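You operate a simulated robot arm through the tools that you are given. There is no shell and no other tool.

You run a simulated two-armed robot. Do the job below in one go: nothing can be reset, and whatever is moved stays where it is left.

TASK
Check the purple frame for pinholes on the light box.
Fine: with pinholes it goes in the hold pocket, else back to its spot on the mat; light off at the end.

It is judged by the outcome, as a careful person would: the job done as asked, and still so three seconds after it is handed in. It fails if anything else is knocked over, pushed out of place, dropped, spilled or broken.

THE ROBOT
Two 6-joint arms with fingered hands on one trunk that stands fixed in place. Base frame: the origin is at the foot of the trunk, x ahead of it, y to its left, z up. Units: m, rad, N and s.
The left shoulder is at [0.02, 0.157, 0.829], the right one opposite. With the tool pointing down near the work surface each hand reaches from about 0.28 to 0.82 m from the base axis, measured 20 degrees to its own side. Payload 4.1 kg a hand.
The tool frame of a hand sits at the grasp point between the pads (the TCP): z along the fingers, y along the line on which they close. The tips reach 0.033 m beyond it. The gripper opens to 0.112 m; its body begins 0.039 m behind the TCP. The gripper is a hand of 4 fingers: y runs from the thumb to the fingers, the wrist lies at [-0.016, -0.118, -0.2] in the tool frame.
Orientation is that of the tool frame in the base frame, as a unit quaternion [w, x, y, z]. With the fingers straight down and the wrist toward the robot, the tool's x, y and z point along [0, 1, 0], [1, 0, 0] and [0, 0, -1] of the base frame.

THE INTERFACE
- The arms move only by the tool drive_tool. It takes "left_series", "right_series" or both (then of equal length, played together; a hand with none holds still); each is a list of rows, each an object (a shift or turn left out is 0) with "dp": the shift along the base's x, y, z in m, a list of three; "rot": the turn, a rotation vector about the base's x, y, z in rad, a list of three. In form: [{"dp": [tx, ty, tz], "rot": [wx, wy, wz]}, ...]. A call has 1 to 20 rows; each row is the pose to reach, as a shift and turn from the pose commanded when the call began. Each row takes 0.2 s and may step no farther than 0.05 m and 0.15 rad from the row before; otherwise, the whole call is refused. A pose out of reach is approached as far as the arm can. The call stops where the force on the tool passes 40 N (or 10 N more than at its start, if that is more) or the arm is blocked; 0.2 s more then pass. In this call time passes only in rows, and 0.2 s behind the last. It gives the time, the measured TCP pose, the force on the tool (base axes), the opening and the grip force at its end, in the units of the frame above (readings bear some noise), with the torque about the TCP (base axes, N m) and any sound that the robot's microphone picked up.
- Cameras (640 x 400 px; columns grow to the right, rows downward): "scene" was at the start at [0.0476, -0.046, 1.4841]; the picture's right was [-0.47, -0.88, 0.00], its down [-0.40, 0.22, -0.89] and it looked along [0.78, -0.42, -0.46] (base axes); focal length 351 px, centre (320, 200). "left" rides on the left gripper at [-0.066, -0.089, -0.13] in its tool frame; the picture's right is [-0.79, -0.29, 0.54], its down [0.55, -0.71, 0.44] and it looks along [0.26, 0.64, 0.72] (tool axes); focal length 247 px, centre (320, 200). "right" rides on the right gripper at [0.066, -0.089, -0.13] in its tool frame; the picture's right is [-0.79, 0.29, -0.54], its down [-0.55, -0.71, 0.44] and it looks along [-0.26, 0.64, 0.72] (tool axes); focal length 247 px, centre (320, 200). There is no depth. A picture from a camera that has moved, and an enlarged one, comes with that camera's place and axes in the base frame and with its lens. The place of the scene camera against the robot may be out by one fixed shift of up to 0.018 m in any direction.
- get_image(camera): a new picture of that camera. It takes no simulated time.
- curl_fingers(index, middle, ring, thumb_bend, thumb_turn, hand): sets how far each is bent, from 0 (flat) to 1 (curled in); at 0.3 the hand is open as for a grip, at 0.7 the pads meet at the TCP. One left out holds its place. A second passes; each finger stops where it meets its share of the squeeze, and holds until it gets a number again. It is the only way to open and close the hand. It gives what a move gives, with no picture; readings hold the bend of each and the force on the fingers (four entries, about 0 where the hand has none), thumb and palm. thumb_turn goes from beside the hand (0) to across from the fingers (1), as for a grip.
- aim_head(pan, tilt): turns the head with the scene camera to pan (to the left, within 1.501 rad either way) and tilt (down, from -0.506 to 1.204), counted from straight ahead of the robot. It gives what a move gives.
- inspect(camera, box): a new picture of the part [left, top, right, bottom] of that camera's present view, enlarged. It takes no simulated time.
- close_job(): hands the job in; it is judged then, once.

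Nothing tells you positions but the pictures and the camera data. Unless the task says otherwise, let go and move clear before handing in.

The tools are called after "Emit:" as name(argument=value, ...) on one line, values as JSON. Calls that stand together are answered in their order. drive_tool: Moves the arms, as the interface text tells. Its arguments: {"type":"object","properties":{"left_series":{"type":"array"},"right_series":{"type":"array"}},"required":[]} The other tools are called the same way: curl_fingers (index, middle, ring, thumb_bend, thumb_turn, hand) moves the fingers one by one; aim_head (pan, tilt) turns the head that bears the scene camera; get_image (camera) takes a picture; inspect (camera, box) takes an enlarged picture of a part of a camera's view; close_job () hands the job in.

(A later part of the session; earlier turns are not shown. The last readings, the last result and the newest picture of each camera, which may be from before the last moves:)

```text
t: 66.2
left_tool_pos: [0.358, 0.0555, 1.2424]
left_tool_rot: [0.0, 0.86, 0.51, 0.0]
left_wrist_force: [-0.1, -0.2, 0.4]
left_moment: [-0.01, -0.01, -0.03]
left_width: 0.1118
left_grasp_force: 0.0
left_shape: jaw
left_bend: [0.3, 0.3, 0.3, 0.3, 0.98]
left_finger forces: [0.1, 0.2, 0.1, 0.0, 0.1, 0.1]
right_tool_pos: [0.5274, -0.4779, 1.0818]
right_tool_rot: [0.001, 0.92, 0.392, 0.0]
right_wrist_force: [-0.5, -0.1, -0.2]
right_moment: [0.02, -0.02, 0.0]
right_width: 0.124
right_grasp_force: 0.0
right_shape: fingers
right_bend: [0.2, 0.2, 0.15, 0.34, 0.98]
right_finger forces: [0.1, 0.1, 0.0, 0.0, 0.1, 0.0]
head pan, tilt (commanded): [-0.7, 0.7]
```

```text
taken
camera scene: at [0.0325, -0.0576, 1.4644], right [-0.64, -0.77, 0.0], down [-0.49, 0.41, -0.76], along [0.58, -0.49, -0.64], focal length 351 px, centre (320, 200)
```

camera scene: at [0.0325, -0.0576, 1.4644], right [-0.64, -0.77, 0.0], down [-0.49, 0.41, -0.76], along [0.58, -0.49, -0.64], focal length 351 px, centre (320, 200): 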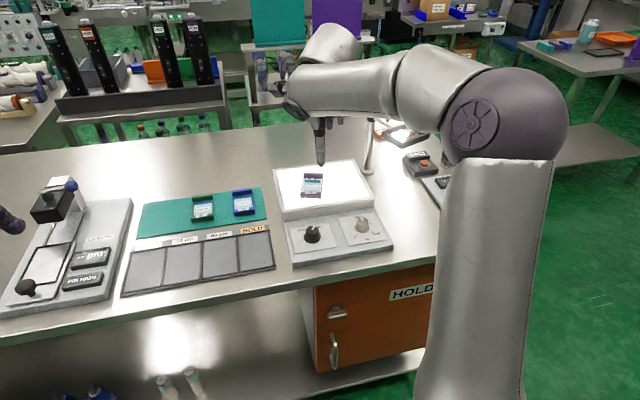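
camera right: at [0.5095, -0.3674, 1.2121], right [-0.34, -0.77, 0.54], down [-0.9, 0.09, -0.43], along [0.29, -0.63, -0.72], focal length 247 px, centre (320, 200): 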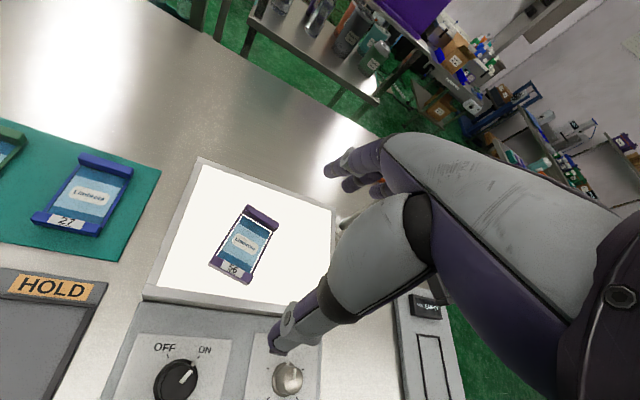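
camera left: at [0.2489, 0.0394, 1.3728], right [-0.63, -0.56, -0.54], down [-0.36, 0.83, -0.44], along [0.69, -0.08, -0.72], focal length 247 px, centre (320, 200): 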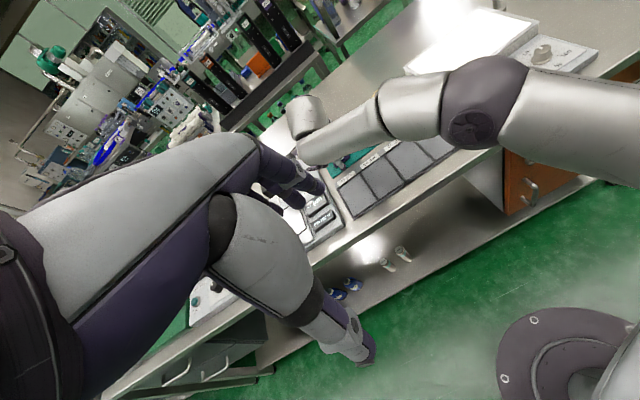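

The frame lies flat on the lit screen. Now I'll zoom in hard on the film from both cameras to look for pinholes.

Emit:
inspect(camera="right", box=[205, 200, 285, 290])

Emit:
inspect(camera="right", box=[222, 215, 272, 275])

Emit:
inspect(camera="scene", box=[296, 168, 328, 200])

```text
4.44 times, centred on (245, 245) of right
camera zoom: at [0.5095, -0.3674, 1.2121], right [-0.34, -0.77, 0.54], down [-0.9, 0.09, -0.43], along [0.29, -0.63, -0.72], focal length 1098 px, centre (653, 0)
```

zoom: 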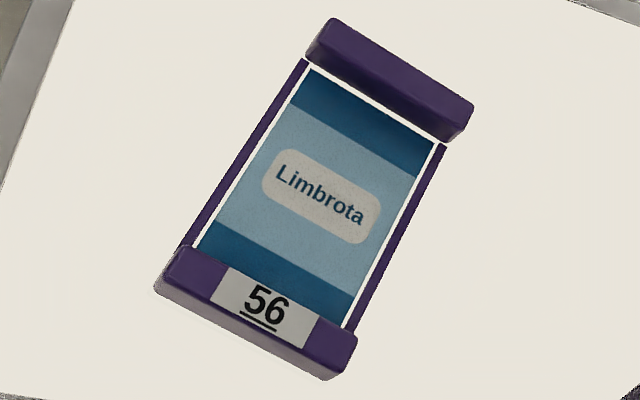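

```text
6.67 times, centred on (247, 245) of right
camera zoom: at [0.5095, -0.3674, 1.2121], right [-0.34, -0.77, 0.54], down [-0.9, 0.09, -0.43], along [0.29, -0.63, -0.72], focal length 1646 px, centre (807, -100)
```

zoom: 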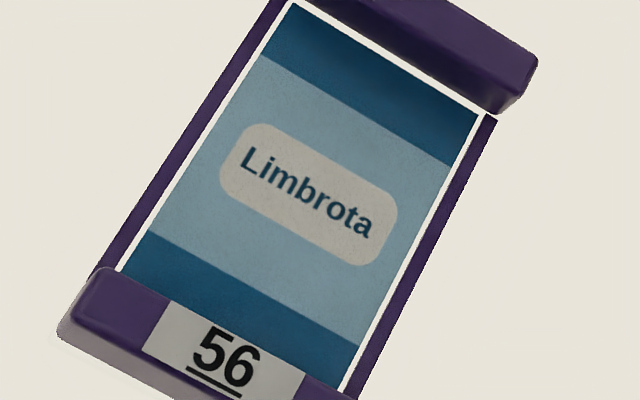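

```text
12.50 times, centred on (312, 184) of scene
camera zoom: at [0.0325, -0.0576, 1.4644], right [-0.64, -0.77, 0.0], down [-0.49, 0.41, -0.76], along [0.58, -0.49, -0.64], focal length 4389 px, centre (420, 400)
```

zoom: 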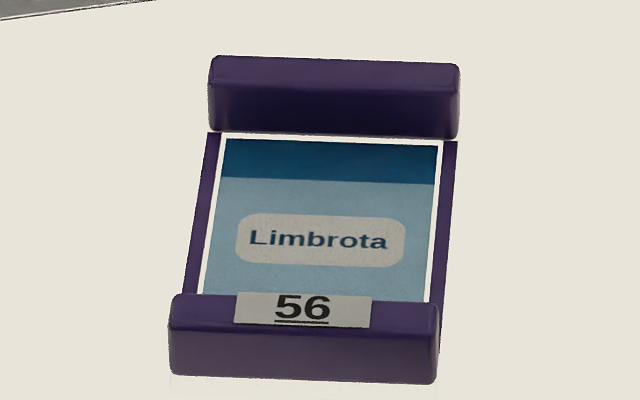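

No bright points are visible at this zoom. Pinholes may be tiny, so I'll scan the film quadrant by quadrant at the strongest zoom.

Emit:
inspect(camera="right", box=[240, 212, 264, 232])

Emit:
inspect(camera="right", box=[236, 228, 260, 248])

Emit:
inspect(camera="right", box=[248, 226, 272, 246])

Emit:
inspect(camera="right", box=[226, 240, 250, 260])

Emit:
inspect(camera="right", box=[238, 248, 262, 268])

```text
16.00 times, centred on (252, 222) of right
camera zoom: at [0.5095, -0.3674, 1.2121], right [-0.34, -0.77, 0.54], down [-0.9, 0.09, -0.43], along [0.29, -0.63, -0.72], focal length 3952 px, centre (1408, -152)
```

zoom: 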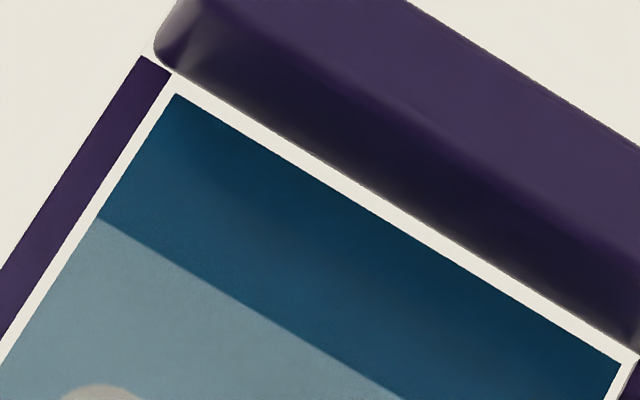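

```text
16.00 times, centred on (248, 238) of right
camera zoom: at [0.5095, -0.3674, 1.2121], right [-0.34, -0.77, 0.54], down [-0.9, 0.09, -0.43], along [0.29, -0.63, -0.72], focal length 3952 px, centre (1472, -408)
```

zoom: 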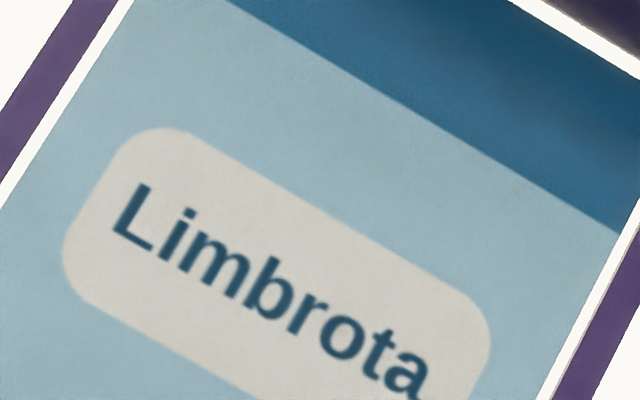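

```text
16.00 times, centred on (260, 236) of right
camera zoom: at [0.5095, -0.3674, 1.2121], right [-0.34, -0.77, 0.54], down [-0.9, 0.09, -0.43], along [0.29, -0.63, -0.72], focal length 3952 px, centre (1280, -376)
```

zoom: 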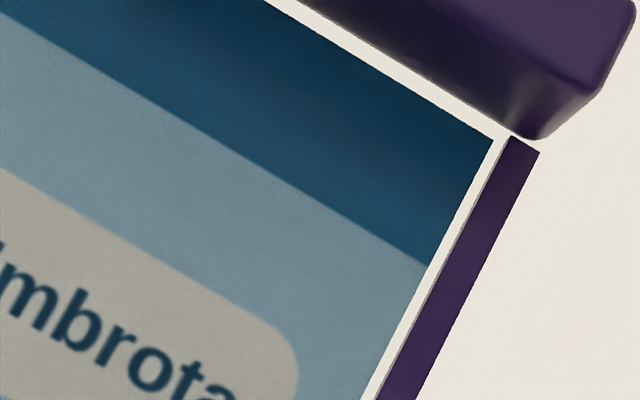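

```text
16.00 times, centred on (238, 250) of right
camera zoom: at [0.5095, -0.3674, 1.2121], right [-0.34, -0.77, 0.54], down [-0.9, 0.09, -0.43], along [0.29, -0.63, -0.72], focal length 3952 px, centre (1632, -600)
```

zoom: 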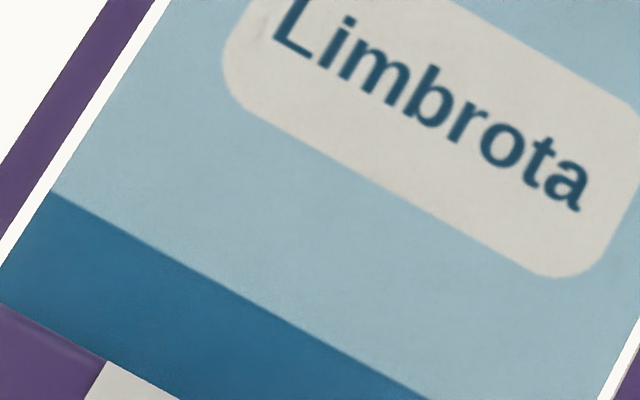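

```text
16.00 times, centred on (250, 258) of right
camera zoom: at [0.5095, -0.3674, 1.2121], right [-0.34, -0.77, 0.54], down [-0.9, 0.09, -0.43], along [0.29, -0.63, -0.72], focal length 3952 px, centre (1440, -728)
```

zoom: 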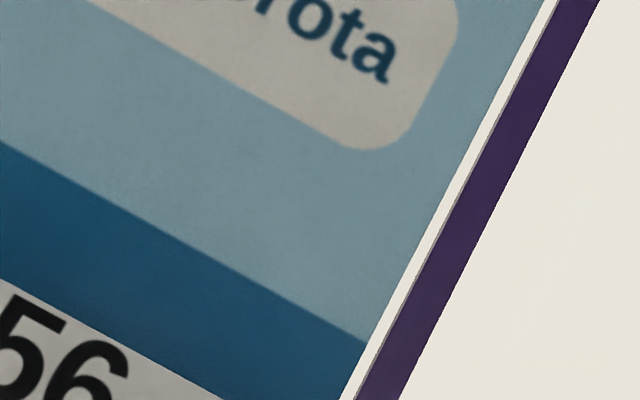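

There's nothing visible at 50% from this slanted view, but the front bar hides a thin strip of film and pinholes may show best looking straight down. I'll bring the hand camera directly above the frame.

Emit:
drive_tool(right_series=[{"dp": [-0.003, -0.01, -0.002], "rot": [0, 0, -0.1]}, {"dp": [-0.006, -0.02, -0.005], "rot": [0, 0, -0.2]}, {"dp": [-0.009, -0.03, -0.01], "rot": [0, 0, -0.3]}, {"dp": [-0.012, -0.04, -0.015], "rot": [0, 0, -0.4]}, {"dp": [-0.014, -0.05, -0.02], "rot": [0, 0, -0.5]}, {"dp": [-0.016, -0.06, -0.025], "rot": [0, 0, -0.6]}, {"dp": [-0.018, -0.07, -0.03], "rot": [0, 0, -0.7]}, {"dp": [-0.02, -0.08, -0.03], "rot": [0, 0, -0.82]}, {"dp": [-0.022, -0.087, -0.03], "rot": [0, 0, -0.93]}])

Emit:
get_image(camera="right")

Emit:
get_image(camera="scene")

```text
t: 68.2
left_tool_pos: [0.3584, 0.0558, 1.2418]
left_tool_rot: [0.0, 0.86, 0.51, -0.001]
left_wrist_force: [-0.2, -0.5, -0.8]
left_moment: [-0.01, 0.01, -0.03]
left_width: 0.1119
left_grasp_force: 0.0
left_shape: jaw
left_bend: [0.3, 0.3, 0.3, 0.3, 0.98]
left_finger forces: [0.1, 0.1, 0.1, 0.1, 0.0, 0.1]
right_tool_pos: [0.5071, -0.5586, 1.0483]
right_tool_rot: [-0.001, 0.998, -0.06, 0.001]
right_wrist_force: [11.3, 21.1, 0.9]
right_moment: [0.23, -0.18, 0.29]
right_width: 0.1239
right_grasp_force: 11.8
right_shape: fingers
right_bend: [0.2, 0.23, 0.22, 0.34, 0.98]
right_finger forces: [1.9, 10.6, 11.6, 0.0, 0.0, 0.1]
head pan, tilt (commanded): [-0.7, 0.7]
```

```text
taken
camera right: at [0.5834, -0.4777, 1.1803], right [-0.82, -0.19, 0.54], down [-0.46, 0.77, -0.43], along [-0.33, -0.61, -0.72], focal length 247 px, centre (320, 200)
```

right: 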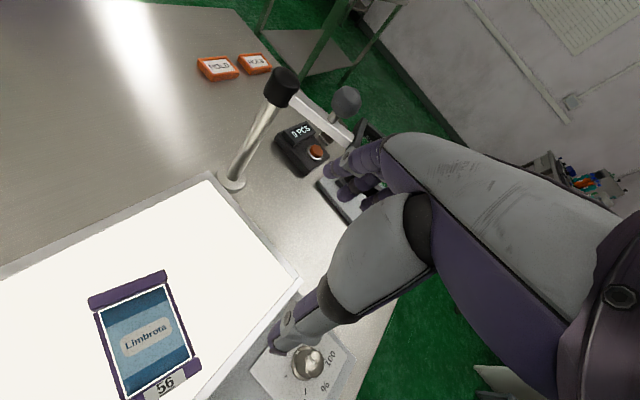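

```text
taken
camera scene: at [0.0325, -0.0566, 1.4644], right [-0.64, -0.77, 0.0], down [-0.49, 0.41, -0.77], along [0.59, -0.49, -0.64], focal length 351 px, centre (320, 200)
```

scene: 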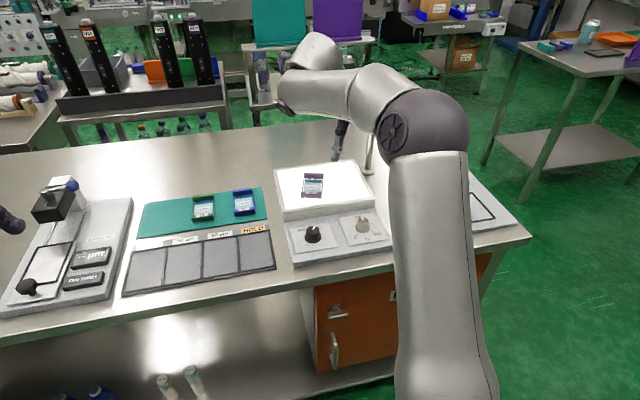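

My fingers are pressing on the magnifier (about 24 N), so I'll back away from it immediately.

Emit:
drive_tool(right_series=[{"dp": [0.008, 0.02, 0.0]}, {"dp": [0.016, 0.05, 0.0]}, {"dp": [0.02, 0.08, 0.01]}])

Emit:
get_image(camera="right")

Emit:
inspect(camera="right", box=[190, 0, 430, 170])

```text
t: 69.0
left_tool_pos: [0.358, 0.0538, 1.2415]
left_tool_rot: [0.0, 0.86, 0.51, 0.0]
left_wrist_force: [0.4, -0.4, 0.9]
left_moment: [0.03, 0.0, -0.02]
left_width: 0.1119
left_grasp_force: 0.0
left_shape: jaw
left_bend: [0.3, 0.3, 0.3, 0.3, 0.98]
left_finger forces: [0.0, 0.0, 0.0, 0.0, 0.0, 0.0]
right_tool_pos: [0.5238, -0.4833, 1.0593]
right_tool_rot: [0.0, 0.998, -0.063, 0.001]
right_wrist_force: [-0.3, 0.0, 0.9]
right_moment: [0.03, 0.0, -0.01]
right_width: 0.1242
right_grasp_force: 0.0
right_shape: fingers
right_bend: [0.2, 0.2, 0.15, 0.34, 0.98]
right_finger forces: [0.1, 0.0, 0.1, 0.1, 0.0, 0.1]
head pan, tilt (commanded): [-0.7, 0.7]
```

```text
taken
camera right: at [0.601, -0.4031, 1.1904], right [-0.82, -0.18, 0.54], down [-0.46, 0.77, -0.44], along [-0.34, -0.61, -0.72], focal length 247 px, centre (320, 200)
```

right: 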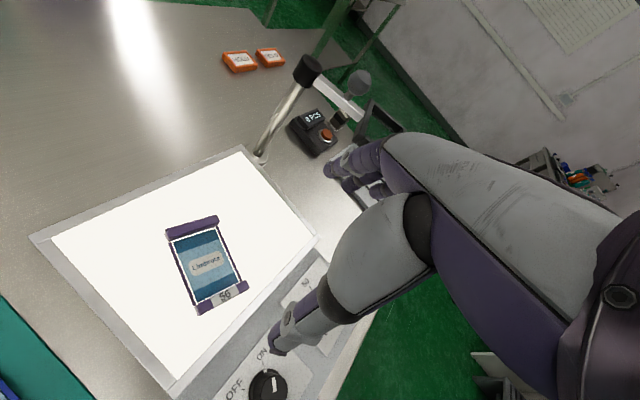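

```text
2.35 times, centred on (310, 85) of right
camera zoom: at [0.601, -0.4031, 1.1904], right [-0.82, -0.18, 0.54], down [-0.46, 0.77, -0.44], along [-0.34, -0.61, -0.72], focal length 581 px, centre (344, 471)
```

zoom: 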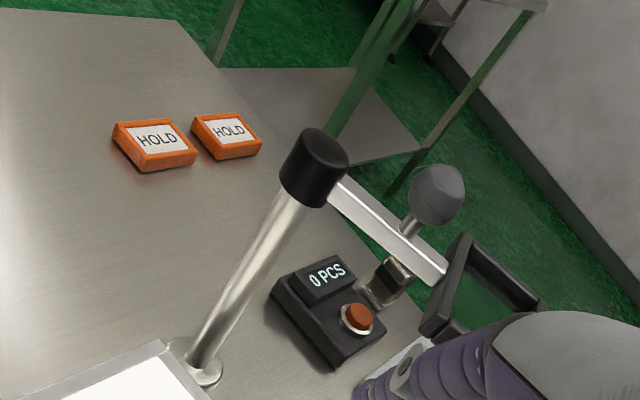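

I'm clear of it now. The magnifier is a lens on a swing arm with a ball handle. I'll compare it with its original position from the same head pose as at the start.

Emit:
aim_head(pan=-0.75, tilt=0.65)

Emit:
get_image(camera="scene")

Emit:
inspect(camera="scene", box=[310, 110, 450, 200])

```text
t: 69.7
left_tool_pos: [0.3572, 0.0545, 1.243]
left_tool_rot: [0.0, 0.86, 0.51, 0.0]
left_wrist_force: [0.9, -0.2, 0.0]
left_moment: [0.02, 0.0, -0.03]
left_width: 0.1117
left_grasp_force: 0.1
left_shape: jaw
left_bend: [0.3, 0.3, 0.3, 0.3, 0.98]
left_finger forces: [0.0, 0.1, 0.1, 0.1, 0.1, 0.0]
right_tool_pos: [0.5244, -0.4837, 1.0583]
right_tool_rot: [0.0, 0.998, -0.062, 0.0]
right_wrist_force: [-0.6, 0.4, 0.9]
right_moment: [-0.02, 0.01, 0.05]
right_width: 0.1245
right_grasp_force: 0.0
right_shape: fingers
right_bend: [0.2, 0.2, 0.15, 0.34, 0.98]
right_finger forces: [0.0, 0.0, 0.0, 0.0, 0.0, 0.0]
head pan, tilt (commanded): [-0.75, 0.649]
```

```text
taken
camera scene: at [0.0306, -0.062, 1.4687], right [-0.68, -0.73, 0.0], down [-0.44, 0.41, -0.8], along [0.58, -0.54, -0.6], focal length 351 px, centre (320, 200)
```

scene: 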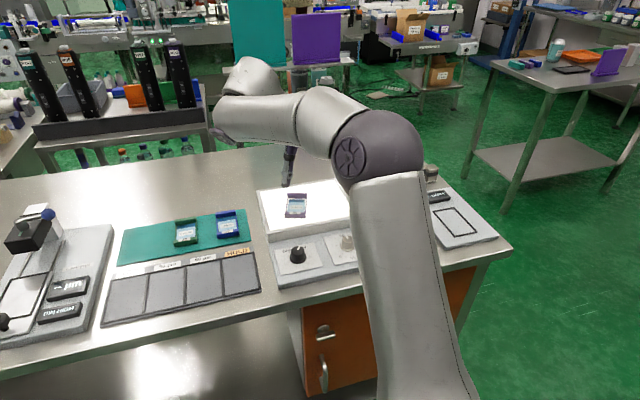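

```text
4.44 times, centred on (380, 155) of scene
camera zoom: at [0.0306, -0.062, 1.4687], right [-0.68, -0.73, 0.0], down [-0.44, 0.41, -0.8], along [0.58, -0.54, -0.6], focal length 1560 px, centre (53, 400)
```

zoom: 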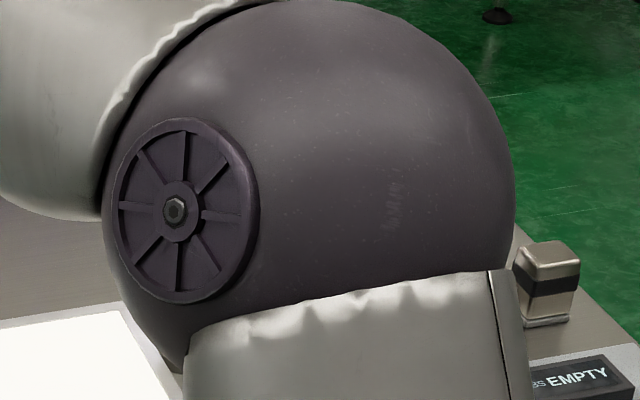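

By triangulating the ball handle and a lens corner in views from before and after, they match within a few millimetres, so it has not visibly moved; I'll verify later from an unobstructed view. From this new vantage point I'll look at the film, including the strip by the front bar.

Emit:
inspect(camera="right", box=[155, 205, 260, 325])

Emit:
inspect(camera="right", box=[165, 225, 215, 270])

Emit:
inspect(camera="right", box=[195, 225, 245, 270])

Emit:
inspect(camera="right", box=[185, 262, 245, 310])

```text
3.33 times, centred on (208, 265) of right
camera zoom: at [0.6012, -0.4027, 1.1904], right [-0.82, -0.19, 0.54], down [-0.46, 0.77, -0.44], along [-0.34, -0.61, -0.72], focal length 823 px, centre (695, -17)
```

zoom: 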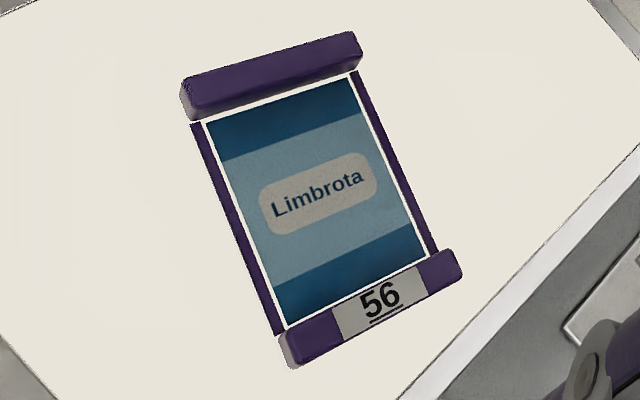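

```text
8.89 times, centred on (190, 248) of right
camera zoom: at [0.6012, -0.4027, 1.1904], right [-0.82, -0.19, 0.54], down [-0.46, 0.77, -0.44], along [-0.34, -0.61, -0.72], focal length 2195 px, centre (1476, -222)
```

zoom: 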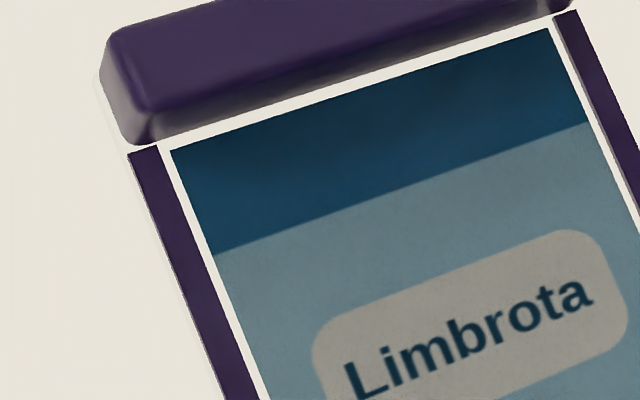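

```text
8.89 times, centred on (220, 248) of right
camera zoom: at [0.6012, -0.4027, 1.1904], right [-0.82, -0.19, 0.54], down [-0.46, 0.77, -0.44], along [-0.34, -0.61, -0.72], focal length 2195 px, centre (1209, -222)
```

zoom: 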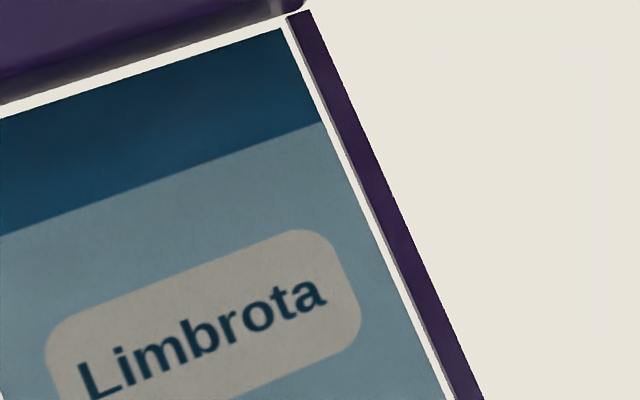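

```text
8.33 times, centred on (215, 286) of right
camera zoom: at [0.6012, -0.4027, 1.1904], right [-0.82, -0.19, 0.54], down [-0.46, 0.77, -0.44], along [-0.34, -0.61, -0.72], focal length 2058 px, centre (1195, -517)
```

zoom: 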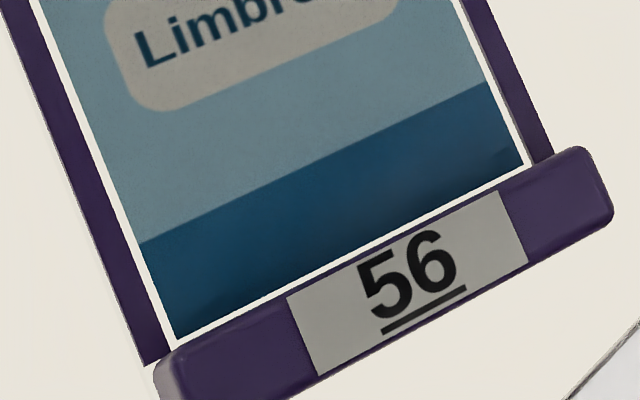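

All four film edges are visible from here with no bright points so far. I'll do a systematic maximum-zoom scan to be sure.

Emit:
inspect(camera="right", box=[172, 226, 212, 251])

Emit:
inspect(camera="right", box=[195, 226, 235, 251])

Emit:
inspect(camera="right", box=[178, 248, 218, 273])

Emit:
inspect(camera="right", box=[202, 248, 242, 273])

Emit:
inspect(camera="right", box=[186, 270, 226, 295])

Emit:
inspect(camera="right", box=[205, 268, 245, 293])

Emit:
inspect(camera="right", box=[186, 285, 226, 310])

```text
16.00 times, centred on (192, 238) of right
camera zoom: at [0.6012, -0.4027, 1.1904], right [-0.82, -0.19, 0.54], down [-0.46, 0.77, -0.44], along [-0.34, -0.61, -0.72], focal length 3952 px, centre (2368, -416)
```

zoom: 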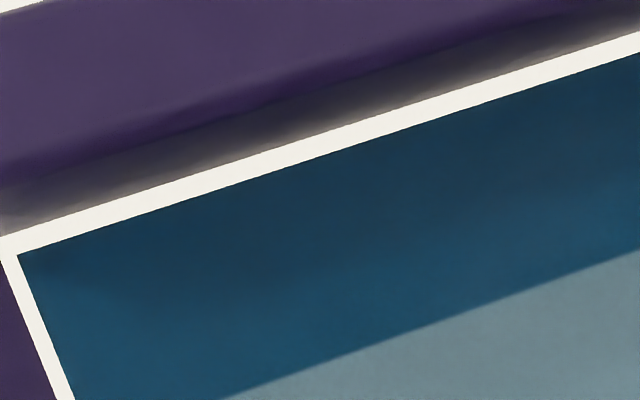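

```text
16.00 times, centred on (215, 238) of right
camera zoom: at [0.6012, -0.4027, 1.1904], right [-0.82, -0.19, 0.54], down [-0.46, 0.77, -0.44], along [-0.34, -0.61, -0.72], focal length 3952 px, centre (2000, -416)
```

zoom: 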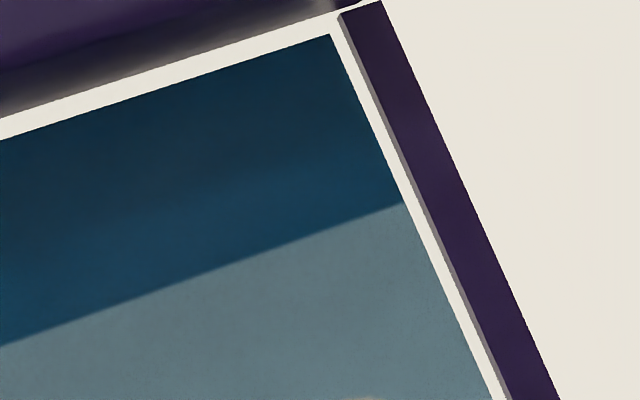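

```text
16.00 times, centred on (198, 260) of right
camera zoom: at [0.6012, -0.4027, 1.1904], right [-0.82, -0.19, 0.54], down [-0.46, 0.77, -0.44], along [-0.34, -0.61, -0.72], focal length 3952 px, centre (2272, -768)
```

zoom: 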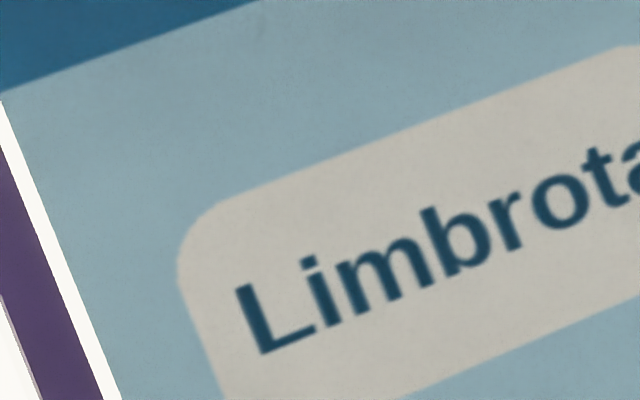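

```text
16.00 times, centred on (222, 260) of right
camera zoom: at [0.6012, -0.4027, 1.1904], right [-0.82, -0.19, 0.54], down [-0.46, 0.77, -0.44], along [-0.34, -0.61, -0.72], focal length 3952 px, centre (1888, -768)
```

zoom: 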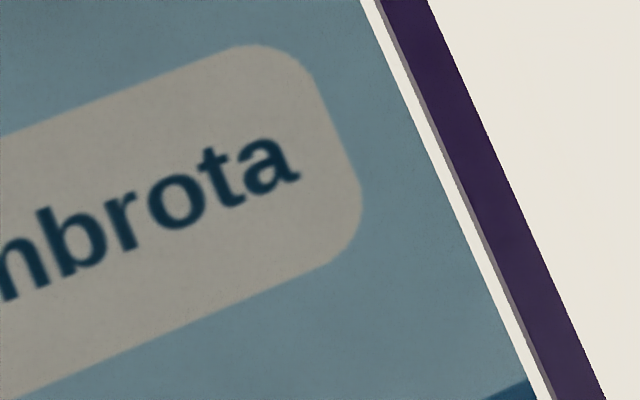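

```text
16.00 times, centred on (206, 282) of right
camera zoom: at [0.6012, -0.4027, 1.1904], right [-0.82, -0.19, 0.54], down [-0.46, 0.77, -0.44], along [-0.34, -0.61, -0.72], focal length 3952 px, centre (2144, -1120)
```

zoom: 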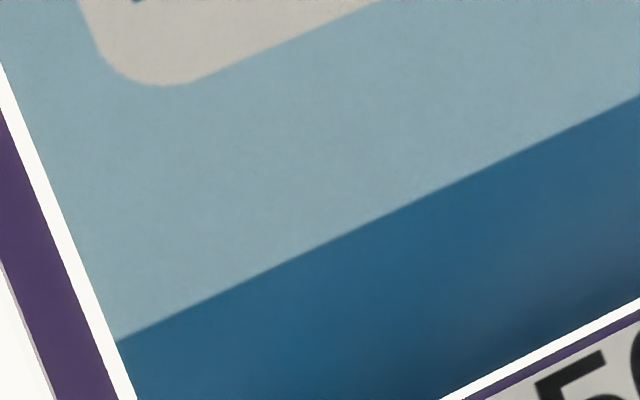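

```text
16.00 times, centred on (225, 280) of right
camera zoom: at [0.6012, -0.4027, 1.1904], right [-0.82, -0.19, 0.54], down [-0.46, 0.77, -0.44], along [-0.34, -0.61, -0.72], focal length 3952 px, centre (1840, -1088)
```

zoom: 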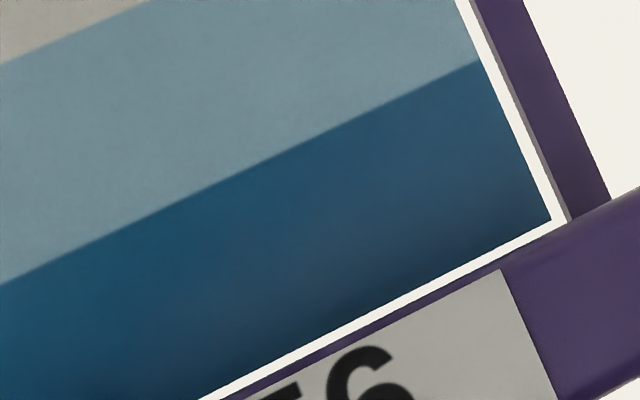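

```text
16.00 times, centred on (206, 298) of right
camera zoom: at [0.6012, -0.4027, 1.1904], right [-0.82, -0.19, 0.54], down [-0.46, 0.77, -0.44], along [-0.34, -0.61, -0.72], focal length 3952 px, centre (2144, -1360)
```

zoom: 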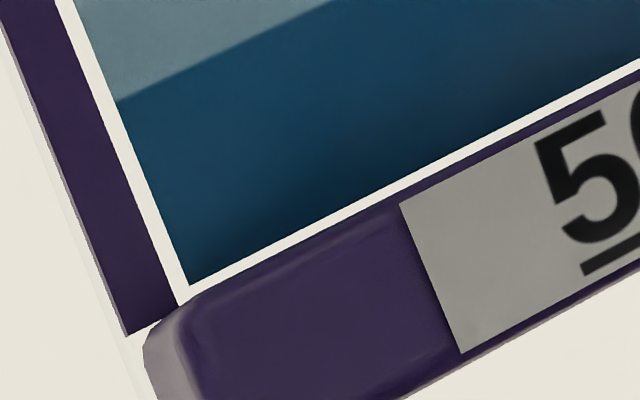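

No pinholes appear at this resolution. I'll take one closer look by lowering the hand camera 7 cm, with clear air below the fingers.

Emit:
drive_tool(right_series=[{"dp": [0, 0.005, -0.03]}, {"dp": [0, 0.01, -0.055]}, {"dp": [0, 0.01, -0.07]}])

Emit:
get_image(camera="right")

Emit:
inspect(camera="right", box=[175, 195, 275, 305])

```text
t: 70.5
left_tool_pos: [0.3583, 0.0547, 1.2407]
left_tool_rot: [0.0, 0.86, 0.51, 0.0]
left_wrist_force: [0.2, -0.3, -0.7]
left_moment: [0.02, 0.0, -0.01]
left_width: 0.1118
left_grasp_force: 0.1
left_shape: jaw
left_bend: [0.3, 0.3, 0.3, 0.3, 0.98]
left_finger forces: [0.0, 0.1, 0.1, 0.0, 0.0, 0.0]
right_tool_pos: [0.5259, -0.4721, 0.9909]
right_tool_rot: [0.0, 0.998, -0.062, -0.001]
right_wrist_force: [-0.1, 0.5, -0.5]
right_moment: [-0.04, -0.01, 0.03]
right_width: 0.1243
right_grasp_force: 0.1
right_shape: fingers
right_bend: [0.2, 0.2, 0.15, 0.34, 0.98]
right_finger forces: [0.1, 0.1, 0.0, 0.0, 0.0, 0.0]
head pan, tilt (commanded): [-0.75, 0.649]
```

```text
taken
camera right: at [0.6038, -0.3916, 1.1219], right [-0.82, -0.19, 0.54], down [-0.46, 0.77, -0.44], along [-0.34, -0.61, -0.72], focal length 247 px, centre (320, 200)
```

right: 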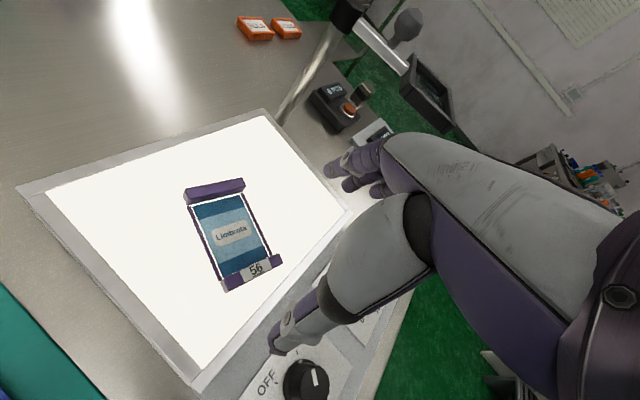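

```text
3.64 times, centred on (225, 250) of right
camera zoom: at [0.6038, -0.3916, 1.1219], right [-0.82, -0.19, 0.54], down [-0.46, 0.77, -0.44], along [-0.34, -0.61, -0.72], focal length 898 px, centre (666, 18)
```

zoom: 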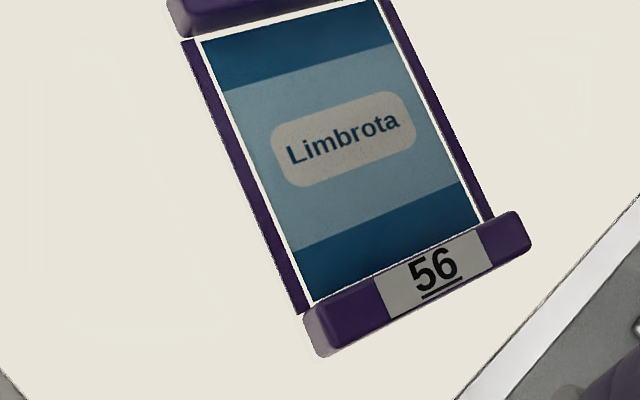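

Emit:
inspect(camera="right", box=[190, 196, 230, 221])

Emit:
inspect(camera="right", box=[222, 196, 262, 221])

Emit:
inspect(camera="right", box=[194, 218, 234, 243])

Emit:
inspect(camera="right", box=[228, 218, 268, 243])

Emit:
inspect(camera="right", box=[202, 240, 242, 265])

Emit:
inspect(camera="right", box=[234, 238, 274, 263])

Emit:
inspect(camera="right", box=[208, 258, 248, 283])

```text
16.00 times, centred on (210, 208) of right
camera zoom: at [0.6038, -0.3916, 1.1219], right [-0.82, -0.19, 0.54], down [-0.46, 0.77, -0.44], along [-0.34, -0.61, -0.72], focal length 3952 px, centre (2080, 64)
```

zoom: 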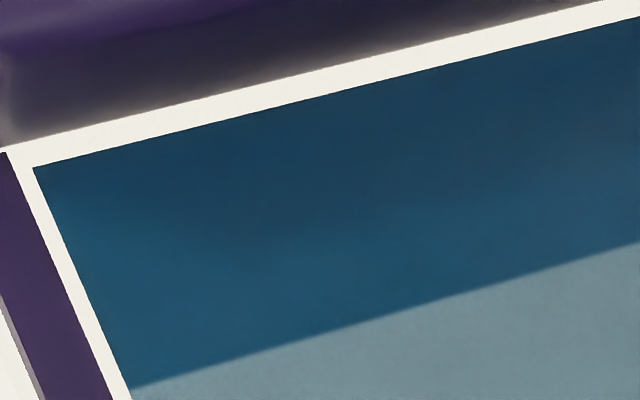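

```text
16.00 times, centred on (242, 208) of right
camera zoom: at [0.6038, -0.3916, 1.1219], right [-0.82, -0.19, 0.54], down [-0.46, 0.77, -0.44], along [-0.34, -0.61, -0.72], focal length 3952 px, centre (1568, 64)
```

zoom: 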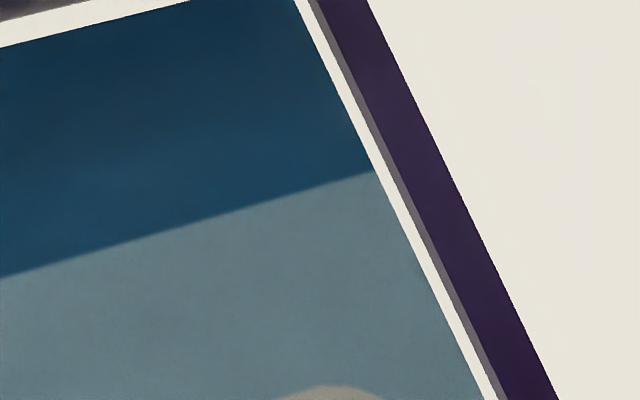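

```text
16.00 times, centred on (214, 230) of right
camera zoom: at [0.6038, -0.3916, 1.1219], right [-0.82, -0.19, 0.54], down [-0.46, 0.77, -0.44], along [-0.34, -0.61, -0.72], focal length 3952 px, centre (2016, -288)
```

zoom: 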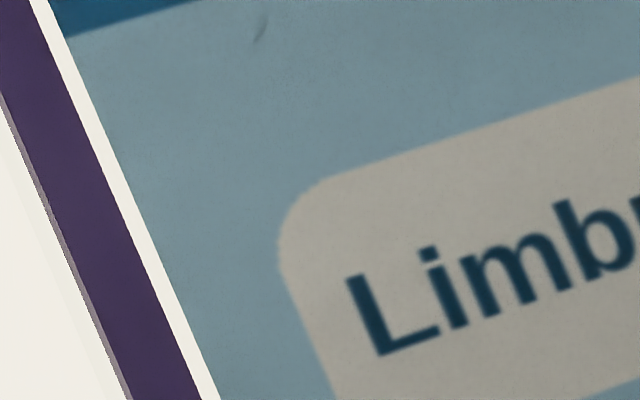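

```text
16.00 times, centred on (248, 230) of right
camera zoom: at [0.6038, -0.3916, 1.1219], right [-0.82, -0.19, 0.54], down [-0.46, 0.77, -0.44], along [-0.34, -0.61, -0.72], focal length 3952 px, centre (1472, -288)
```

zoom: 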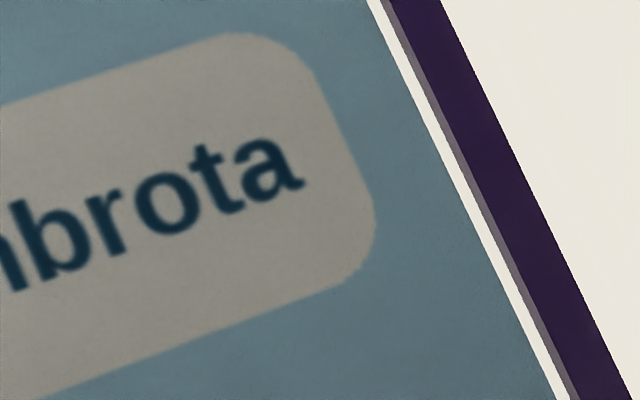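

```text
16.00 times, centred on (222, 252) of right
camera zoom: at [0.6038, -0.3916, 1.1219], right [-0.82, -0.19, 0.54], down [-0.46, 0.77, -0.44], along [-0.34, -0.61, -0.72], focal length 3952 px, centre (1888, -640)
```

zoom: 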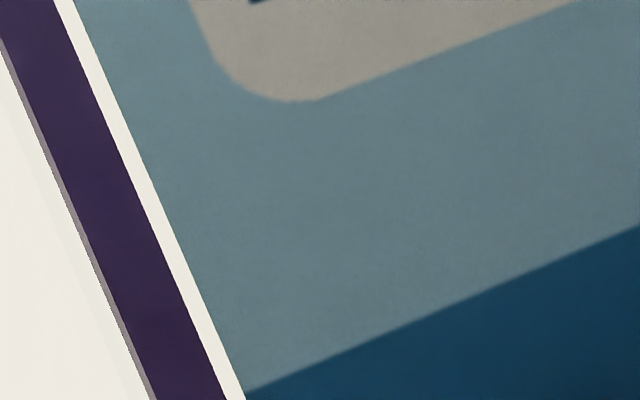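

```text
16.00 times, centred on (254, 250) of right
camera zoom: at [0.6038, -0.3916, 1.1219], right [-0.82, -0.19, 0.54], down [-0.46, 0.77, -0.44], along [-0.34, -0.61, -0.72], focal length 3952 px, centre (1376, -608)
```

zoom: 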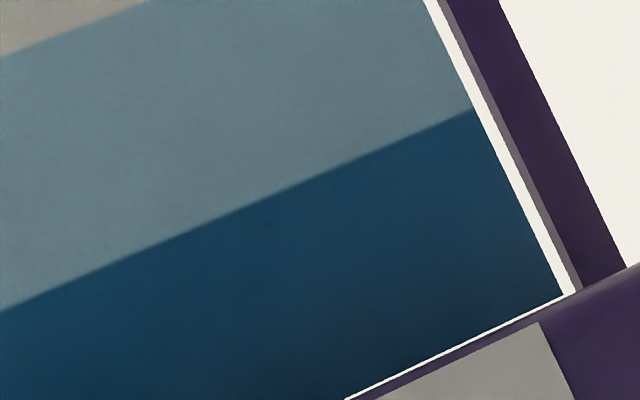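

```text
16.00 times, centred on (228, 270) of right
camera zoom: at [0.6038, -0.3916, 1.1219], right [-0.82, -0.19, 0.54], down [-0.46, 0.77, -0.44], along [-0.34, -0.61, -0.72], focal length 3952 px, centre (1792, -928)
```

zoom: 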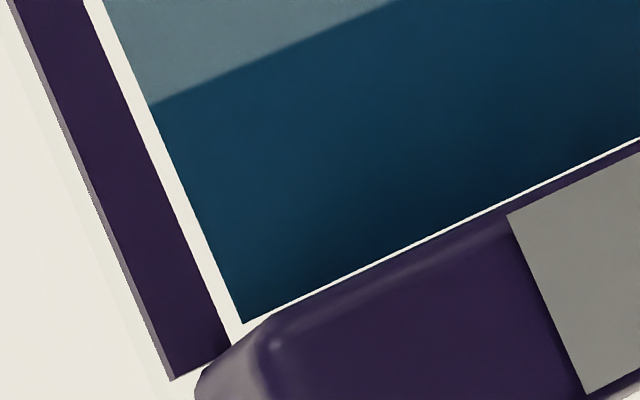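

I've scanned the whole film at about 19 px/mm from several angles with the light shining cleanly around all its edges. There are no pinholes, so the purple frame goes back to its spot on the mat. I'll raise, return to the same pose I released it from, and regrip.

Emit:
drive_tool(right_series=[{"dp": [0, 0.003, 0.03]}, {"dp": [0, 0.003, 0.055]}, {"dp": [0.005, 0.003, 0.055], "rot": [0, 0, 0.093]}, {"dp": [0.01, 0.003, 0.055], "rot": [0, 0, 0.186]}, {"dp": [0.016, 0.003, 0.055], "rot": [0, 0, 0.279]}, {"dp": [0.021, 0.003, 0.055], "rot": [0, 0, 0.372]}, {"dp": [0.026, 0.002, 0.055], "rot": [0, 0, 0.465]}, {"dp": [0.032, 0.0, 0.055], "rot": [0, 0, 0.558]}, {"dp": [0.037, -0.001, 0.055], "rot": [0, 0, 0.651]}, {"dp": [0.042, -0.003, 0.055], "rot": [0, 0, 0.744]}, {"dp": [0.047, -0.004, 0.055], "rot": [0, 0, 0.837]}, {"dp": [0.0526, -0.0046, 0.055], "rot": [0, 0, 0.93]}])

Emit:
inspect(camera="right", box=[200, 150, 380, 340])

Emit:
inspect(camera="scene", box=[310, 110, 450, 200])

```text
t: 73.1
left_tool_pos: [0.3585, 0.054, 1.24]
left_tool_rot: [0.0, 0.86, 0.509, 0.001]
left_wrist_force: [0.1, -0.9, 0.3]
left_moment: [0.03, 0.0, -0.01]
left_width: 0.1116
left_grasp_force: 0.0
left_shape: jaw
left_bend: [0.3, 0.3, 0.3, 0.3, 0.98]
left_finger forces: [0.0, 0.0, 0.1, 0.0, 0.1, 0.1]
right_tool_pos: [0.5789, -0.4777, 1.0449]
right_tool_rot: [0.0, 0.919, 0.393, 0.001]
right_wrist_force: [-0.6, -0.7, -0.1]
right_moment: [-0.01, -0.01, 0.02]
right_width: 0.1243
right_grasp_force: 0.1
right_shape: fingers
right_bend: [0.2, 0.2, 0.15, 0.34, 0.98]
right_finger forces: [0.1, 0.0, 0.1, 0.0, 0.0, 0.0]
head pan, tilt (commanded): [-0.75, 0.649]
```

```text
2.11 times, centred on (290, 245) of right
camera zoom: at [0.5606, -0.3674, 1.1763], right [-0.34, -0.77, 0.54], down [-0.9, 0.09, -0.44], along [0.29, -0.63, -0.72], focal length 520 px, centre (383, 105)
```

zoom: 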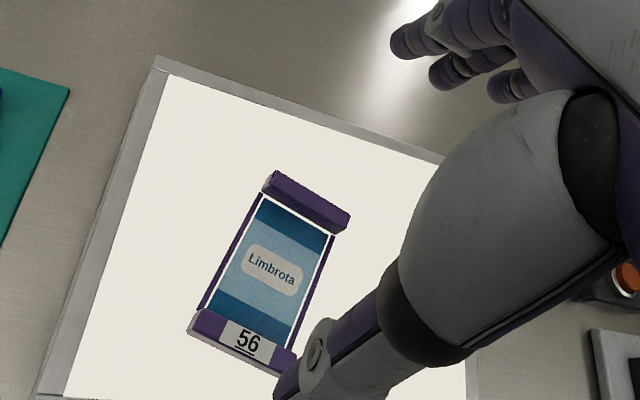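

```text
4.44 times, centred on (380, 155) of scene
camera zoom: at [0.0306, -0.0619, 1.4688], right [-0.68, -0.73, 0.0], down [-0.44, 0.41, -0.8], along [0.58, -0.54, -0.6], focal length 1560 px, centre (53, 400)
```

zoom: 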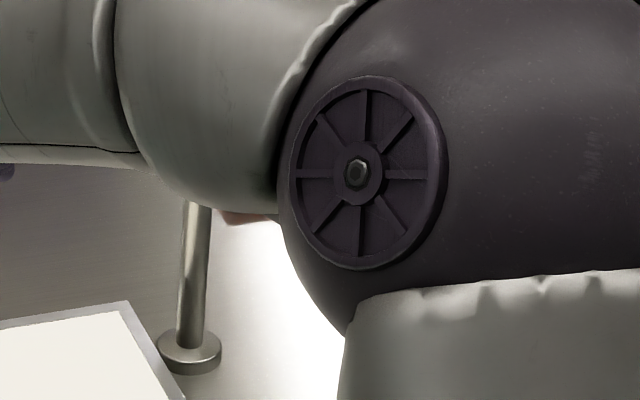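

The frame is right where the hand expects it. I'll descend over it as before.

Emit:
drive_tool(right_series=[{"dp": [0, 0, -0.03]}, {"dp": [0, 0, -0.06]}, {"dp": [0, 0, -0.085]}, {"dp": [0, 0.0005, -0.098]}, {"dp": [0, 0.0005, -0.1045]}])

Emit:
inspect(camera="right", box=[220, 160, 380, 360])

```text
t: 74.3
left_tool_pos: [0.3573, 0.0543, 1.2413]
left_tool_rot: [0.0, 0.86, 0.51, 0.001]
left_wrist_force: [-0.4, -0.1, 0.2]
left_moment: [0.03, 0.03, -0.01]
left_width: 0.1117
left_grasp_force: 0.0
left_shape: jaw
left_bend: [0.3, 0.3, 0.3, 0.3, 0.98]
left_finger forces: [0.0, 0.0, 0.1, 0.0, 0.0, 0.0]
right_tool_pos: [0.5801, -0.4757, 0.9404]
right_tool_rot: [0.0, 0.92, 0.391, 0.0]
right_wrist_force: [-0.2, 0.0, -0.4]
right_moment: [-0.02, 0.0, 0.0]
right_width: 0.124
right_grasp_force: 0.0
right_shape: fingers
right_bend: [0.2, 0.2, 0.15, 0.34, 0.98]
right_finger forces: [0.0, 0.1, 0.0, 0.0, 0.1, 0.1]
head pan, tilt (commanded): [-0.75, 0.649]
```

```text
2.00 times, centred on (300, 260) of right
camera zoom: at [0.561, -0.3668, 1.0717], right [-0.34, -0.77, 0.54], down [-0.9, 0.09, -0.44], along [0.28, -0.63, -0.72], focal length 494 px, centre (360, 80)
```

zoom: 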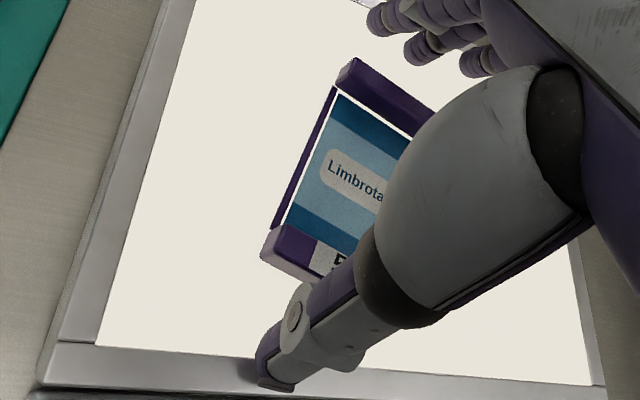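

The picture is identical to the one at release. I'll close to contact and then grip as before.

Emit:
curl_fingers(hand="right", index=0.3, middle=0.31, thumb_bend=0.45)

Emit:
curl_fingers(hand="right", index=0.36, middle=0.38, thumb_bend=0.55)

Emit:
drive_tool(right_series=[{"dp": [0, 0, 0.008]}, {"dp": [0, 0, 0.02]}])

Emit:
inspect(camera="right", box=[220, 160, 380, 360])

```text
t: 75.3
left_tool_pos: [0.3582, 0.0541, 1.242]
left_tool_rot: [0.0, 0.861, 0.509, -0.001]
left_wrist_force: [0.0, 0.9, -0.6]
left_moment: [0.0, 0.01, -0.02]
left_width: 0.1117
left_grasp_force: 0.1
left_shape: jaw
left_bend: [0.3, 0.3, 0.3, 0.3, 0.98]
left_finger forces: [0.0, 0.0, 0.0, 0.0, 0.1, 0.1]
right_tool_pos: [0.5805, -0.476, 0.9413]
right_tool_rot: [-0.001, 0.92, 0.393, 0.0]
right_wrist_force: [-0.2, 0.3, 0.1]
right_moment: [0.01, 0.01, -0.01]
right_width: 0.0941
right_grasp_force: 0.4
right_shape: fingers
right_bend: [0.3, 0.31, 0.15, 0.44, 0.99]
right_finger forces: [0.5, 0.0, 0.0, 0.0, 0.5, 0.0]
head pan, tilt (commanded): [-0.75, 0.649]
```

```text
t: 76.3
left_tool_pos: [0.3571, 0.0545, 1.2419]
left_tool_rot: [-0.001, 0.86, 0.51, 0.0]
left_wrist_force: [0.7, -1.4, -0.6]
left_moment: [-0.03, 0.0, 0.01]
left_width: 0.1117
left_grasp_force: 0.0
left_shape: jaw
left_bend: [0.3, 0.3, 0.3, 0.3, 0.98]
left_finger forces: [0.0, 0.0, 0.0, 0.0, 0.0, 0.0]
right_tool_pos: [0.5803, -0.476, 0.9409]
right_tool_rot: [0.001, 0.92, 0.392, 0.0]
right_wrist_force: [0.2, 0.2, 2.6]
right_moment: [-0.14, -0.11, -0.01]
right_width: 0.0905
right_grasp_force: 9.7
right_shape: fingers
right_bend: [0.31, 0.35, 0.15, 0.47, 1.0]
right_finger forces: [5.2, 4.1, 0.0, 0.0, 9.6, 0.0]
head pan, tilt (commanded): [-0.75, 0.649]
```

```text
t: 76.9
left_tool_pos: [0.3582, 0.0543, 1.2414]
left_tool_rot: [0.0, 0.86, 0.51, -0.001]
left_wrist_force: [-0.2, 0.1, 0.3]
left_moment: [0.06, 0.0, -0.02]
left_width: 0.1122
left_grasp_force: 0.0
left_shape: jaw
left_bend: [0.3, 0.3, 0.3, 0.3, 0.98]
left_finger forces: [0.0, 0.1, 0.0, 0.0, 0.0, 0.0]
right_tool_pos: [0.5797, -0.4763, 0.9615]
right_tool_rot: [-0.001, 0.92, 0.392, 0.0]
right_wrist_force: [-0.4, -0.5, -0.7]
right_moment: [0.05, 0.01, 0.02]
right_width: 0.0902
right_grasp_force: 9.0
right_shape: fingers
right_bend: [0.31, 0.35, 0.15, 0.47, 1.0]
right_finger forces: [5.0, 4.0, 0.1, 0.1, 9.4, 0.0]
head pan, tilt (commanded): [-0.75, 0.649]
```

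```text
2.00 times, centred on (300, 260) of right
camera zoom: at [0.5605, -0.3662, 1.0917], right [-0.34, -0.77, 0.54], down [-0.9, 0.09, -0.43], along [0.28, -0.63, -0.72], focal length 494 px, centre (360, 80)
```

zoom: 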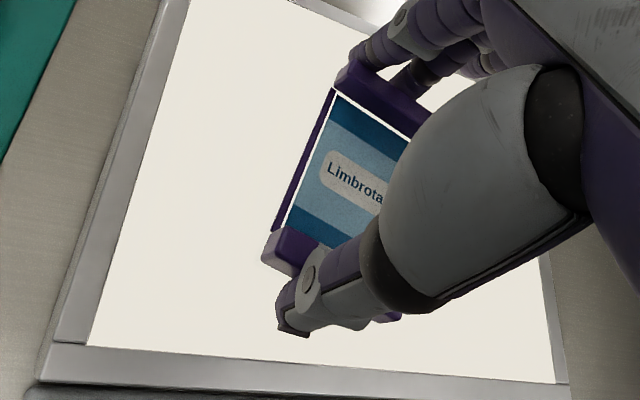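

The frame is securely gripped and off the screen. I'll carry it back along the same route toward the mat.

Emit:
drive_tool(right_series=[{"dp": [0, 0, 0.03]}, {"dp": [0, 0, 0.06]}, {"dp": [0.009, 0.032, 0.062], "rot": [0, 0, 0.03]}, {"dp": [0.018, 0.064, 0.062], "rot": [0, 0, 0.06]}, {"dp": [0.027, 0.096, 0.062], "rot": [0, 0, 0.09]}, {"dp": [0.036, 0.128, 0.062], "rot": [0, 0, 0.12]}, {"dp": [0.045, 0.16, 0.062], "rot": [0, 0, 0.15]}, {"dp": [0.054, 0.192, 0.062], "rot": [0, 0, 0.18]}, {"dp": [0.063, 0.224, 0.062], "rot": [0, 0, 0.21]}, {"dp": [0.0717, 0.259, 0.062], "rot": [0, 0, 0.235]}])

Emit:
get_image(camera="right")

Emit:
inspect(camera="scene", box=[310, 110, 450, 200])

```text
t: 79.1
left_tool_pos: [0.3584, 0.0555, 1.2421]
left_tool_rot: [0.0, 0.86, 0.51, 0.0]
left_wrist_force: [0.0, -0.4, -0.3]
left_moment: [0.03, -0.01, -0.03]
left_width: 0.1115
left_grasp_force: 0.1
left_shape: jaw
left_bend: [0.3, 0.3, 0.3, 0.3, 0.98]
left_finger forces: [0.0, 0.0, 0.0, 0.0, 0.1, 0.1]
right_tool_pos: [0.6516, -0.2151, 1.0233]
right_tool_rot: [0.0, 0.868, 0.497, -0.001]
right_wrist_force: [-0.4, -1.0, -0.1]
right_moment: [-0.01, -0.04, -0.03]
right_width: 0.09
right_grasp_force: 9.1
right_shape: fingers
right_bend: [0.31, 0.35, 0.15, 0.47, 1.0]
right_finger forces: [4.9, 4.1, 0.0, 0.0, 9.1, 0.1]
head pan, tilt (commanded): [-0.75, 0.649]
```

```text
taken
camera right: at [0.6073, -0.1138, 1.1544], right [-0.15, -0.83, 0.54], down [-0.89, -0.12, -0.44], along [0.42, -0.55, -0.72], focal length 247 px, centre (320, 200)
```

right: 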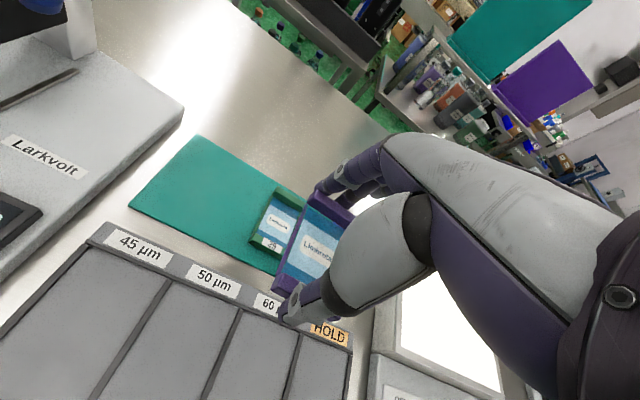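

```text
4.44 times, centred on (380, 155) of scene
camera zoom: at [0.0304, -0.0624, 1.4687], right [-0.68, -0.73, 0.0], down [-0.44, 0.41, -0.8], along [0.58, -0.54, -0.6], focal length 1560 px, centre (53, 400)
```

zoom: 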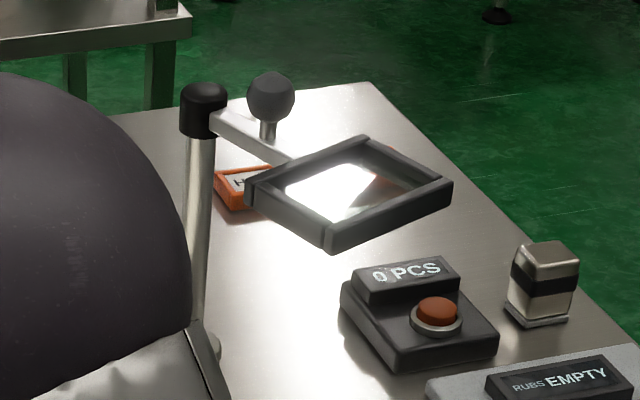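

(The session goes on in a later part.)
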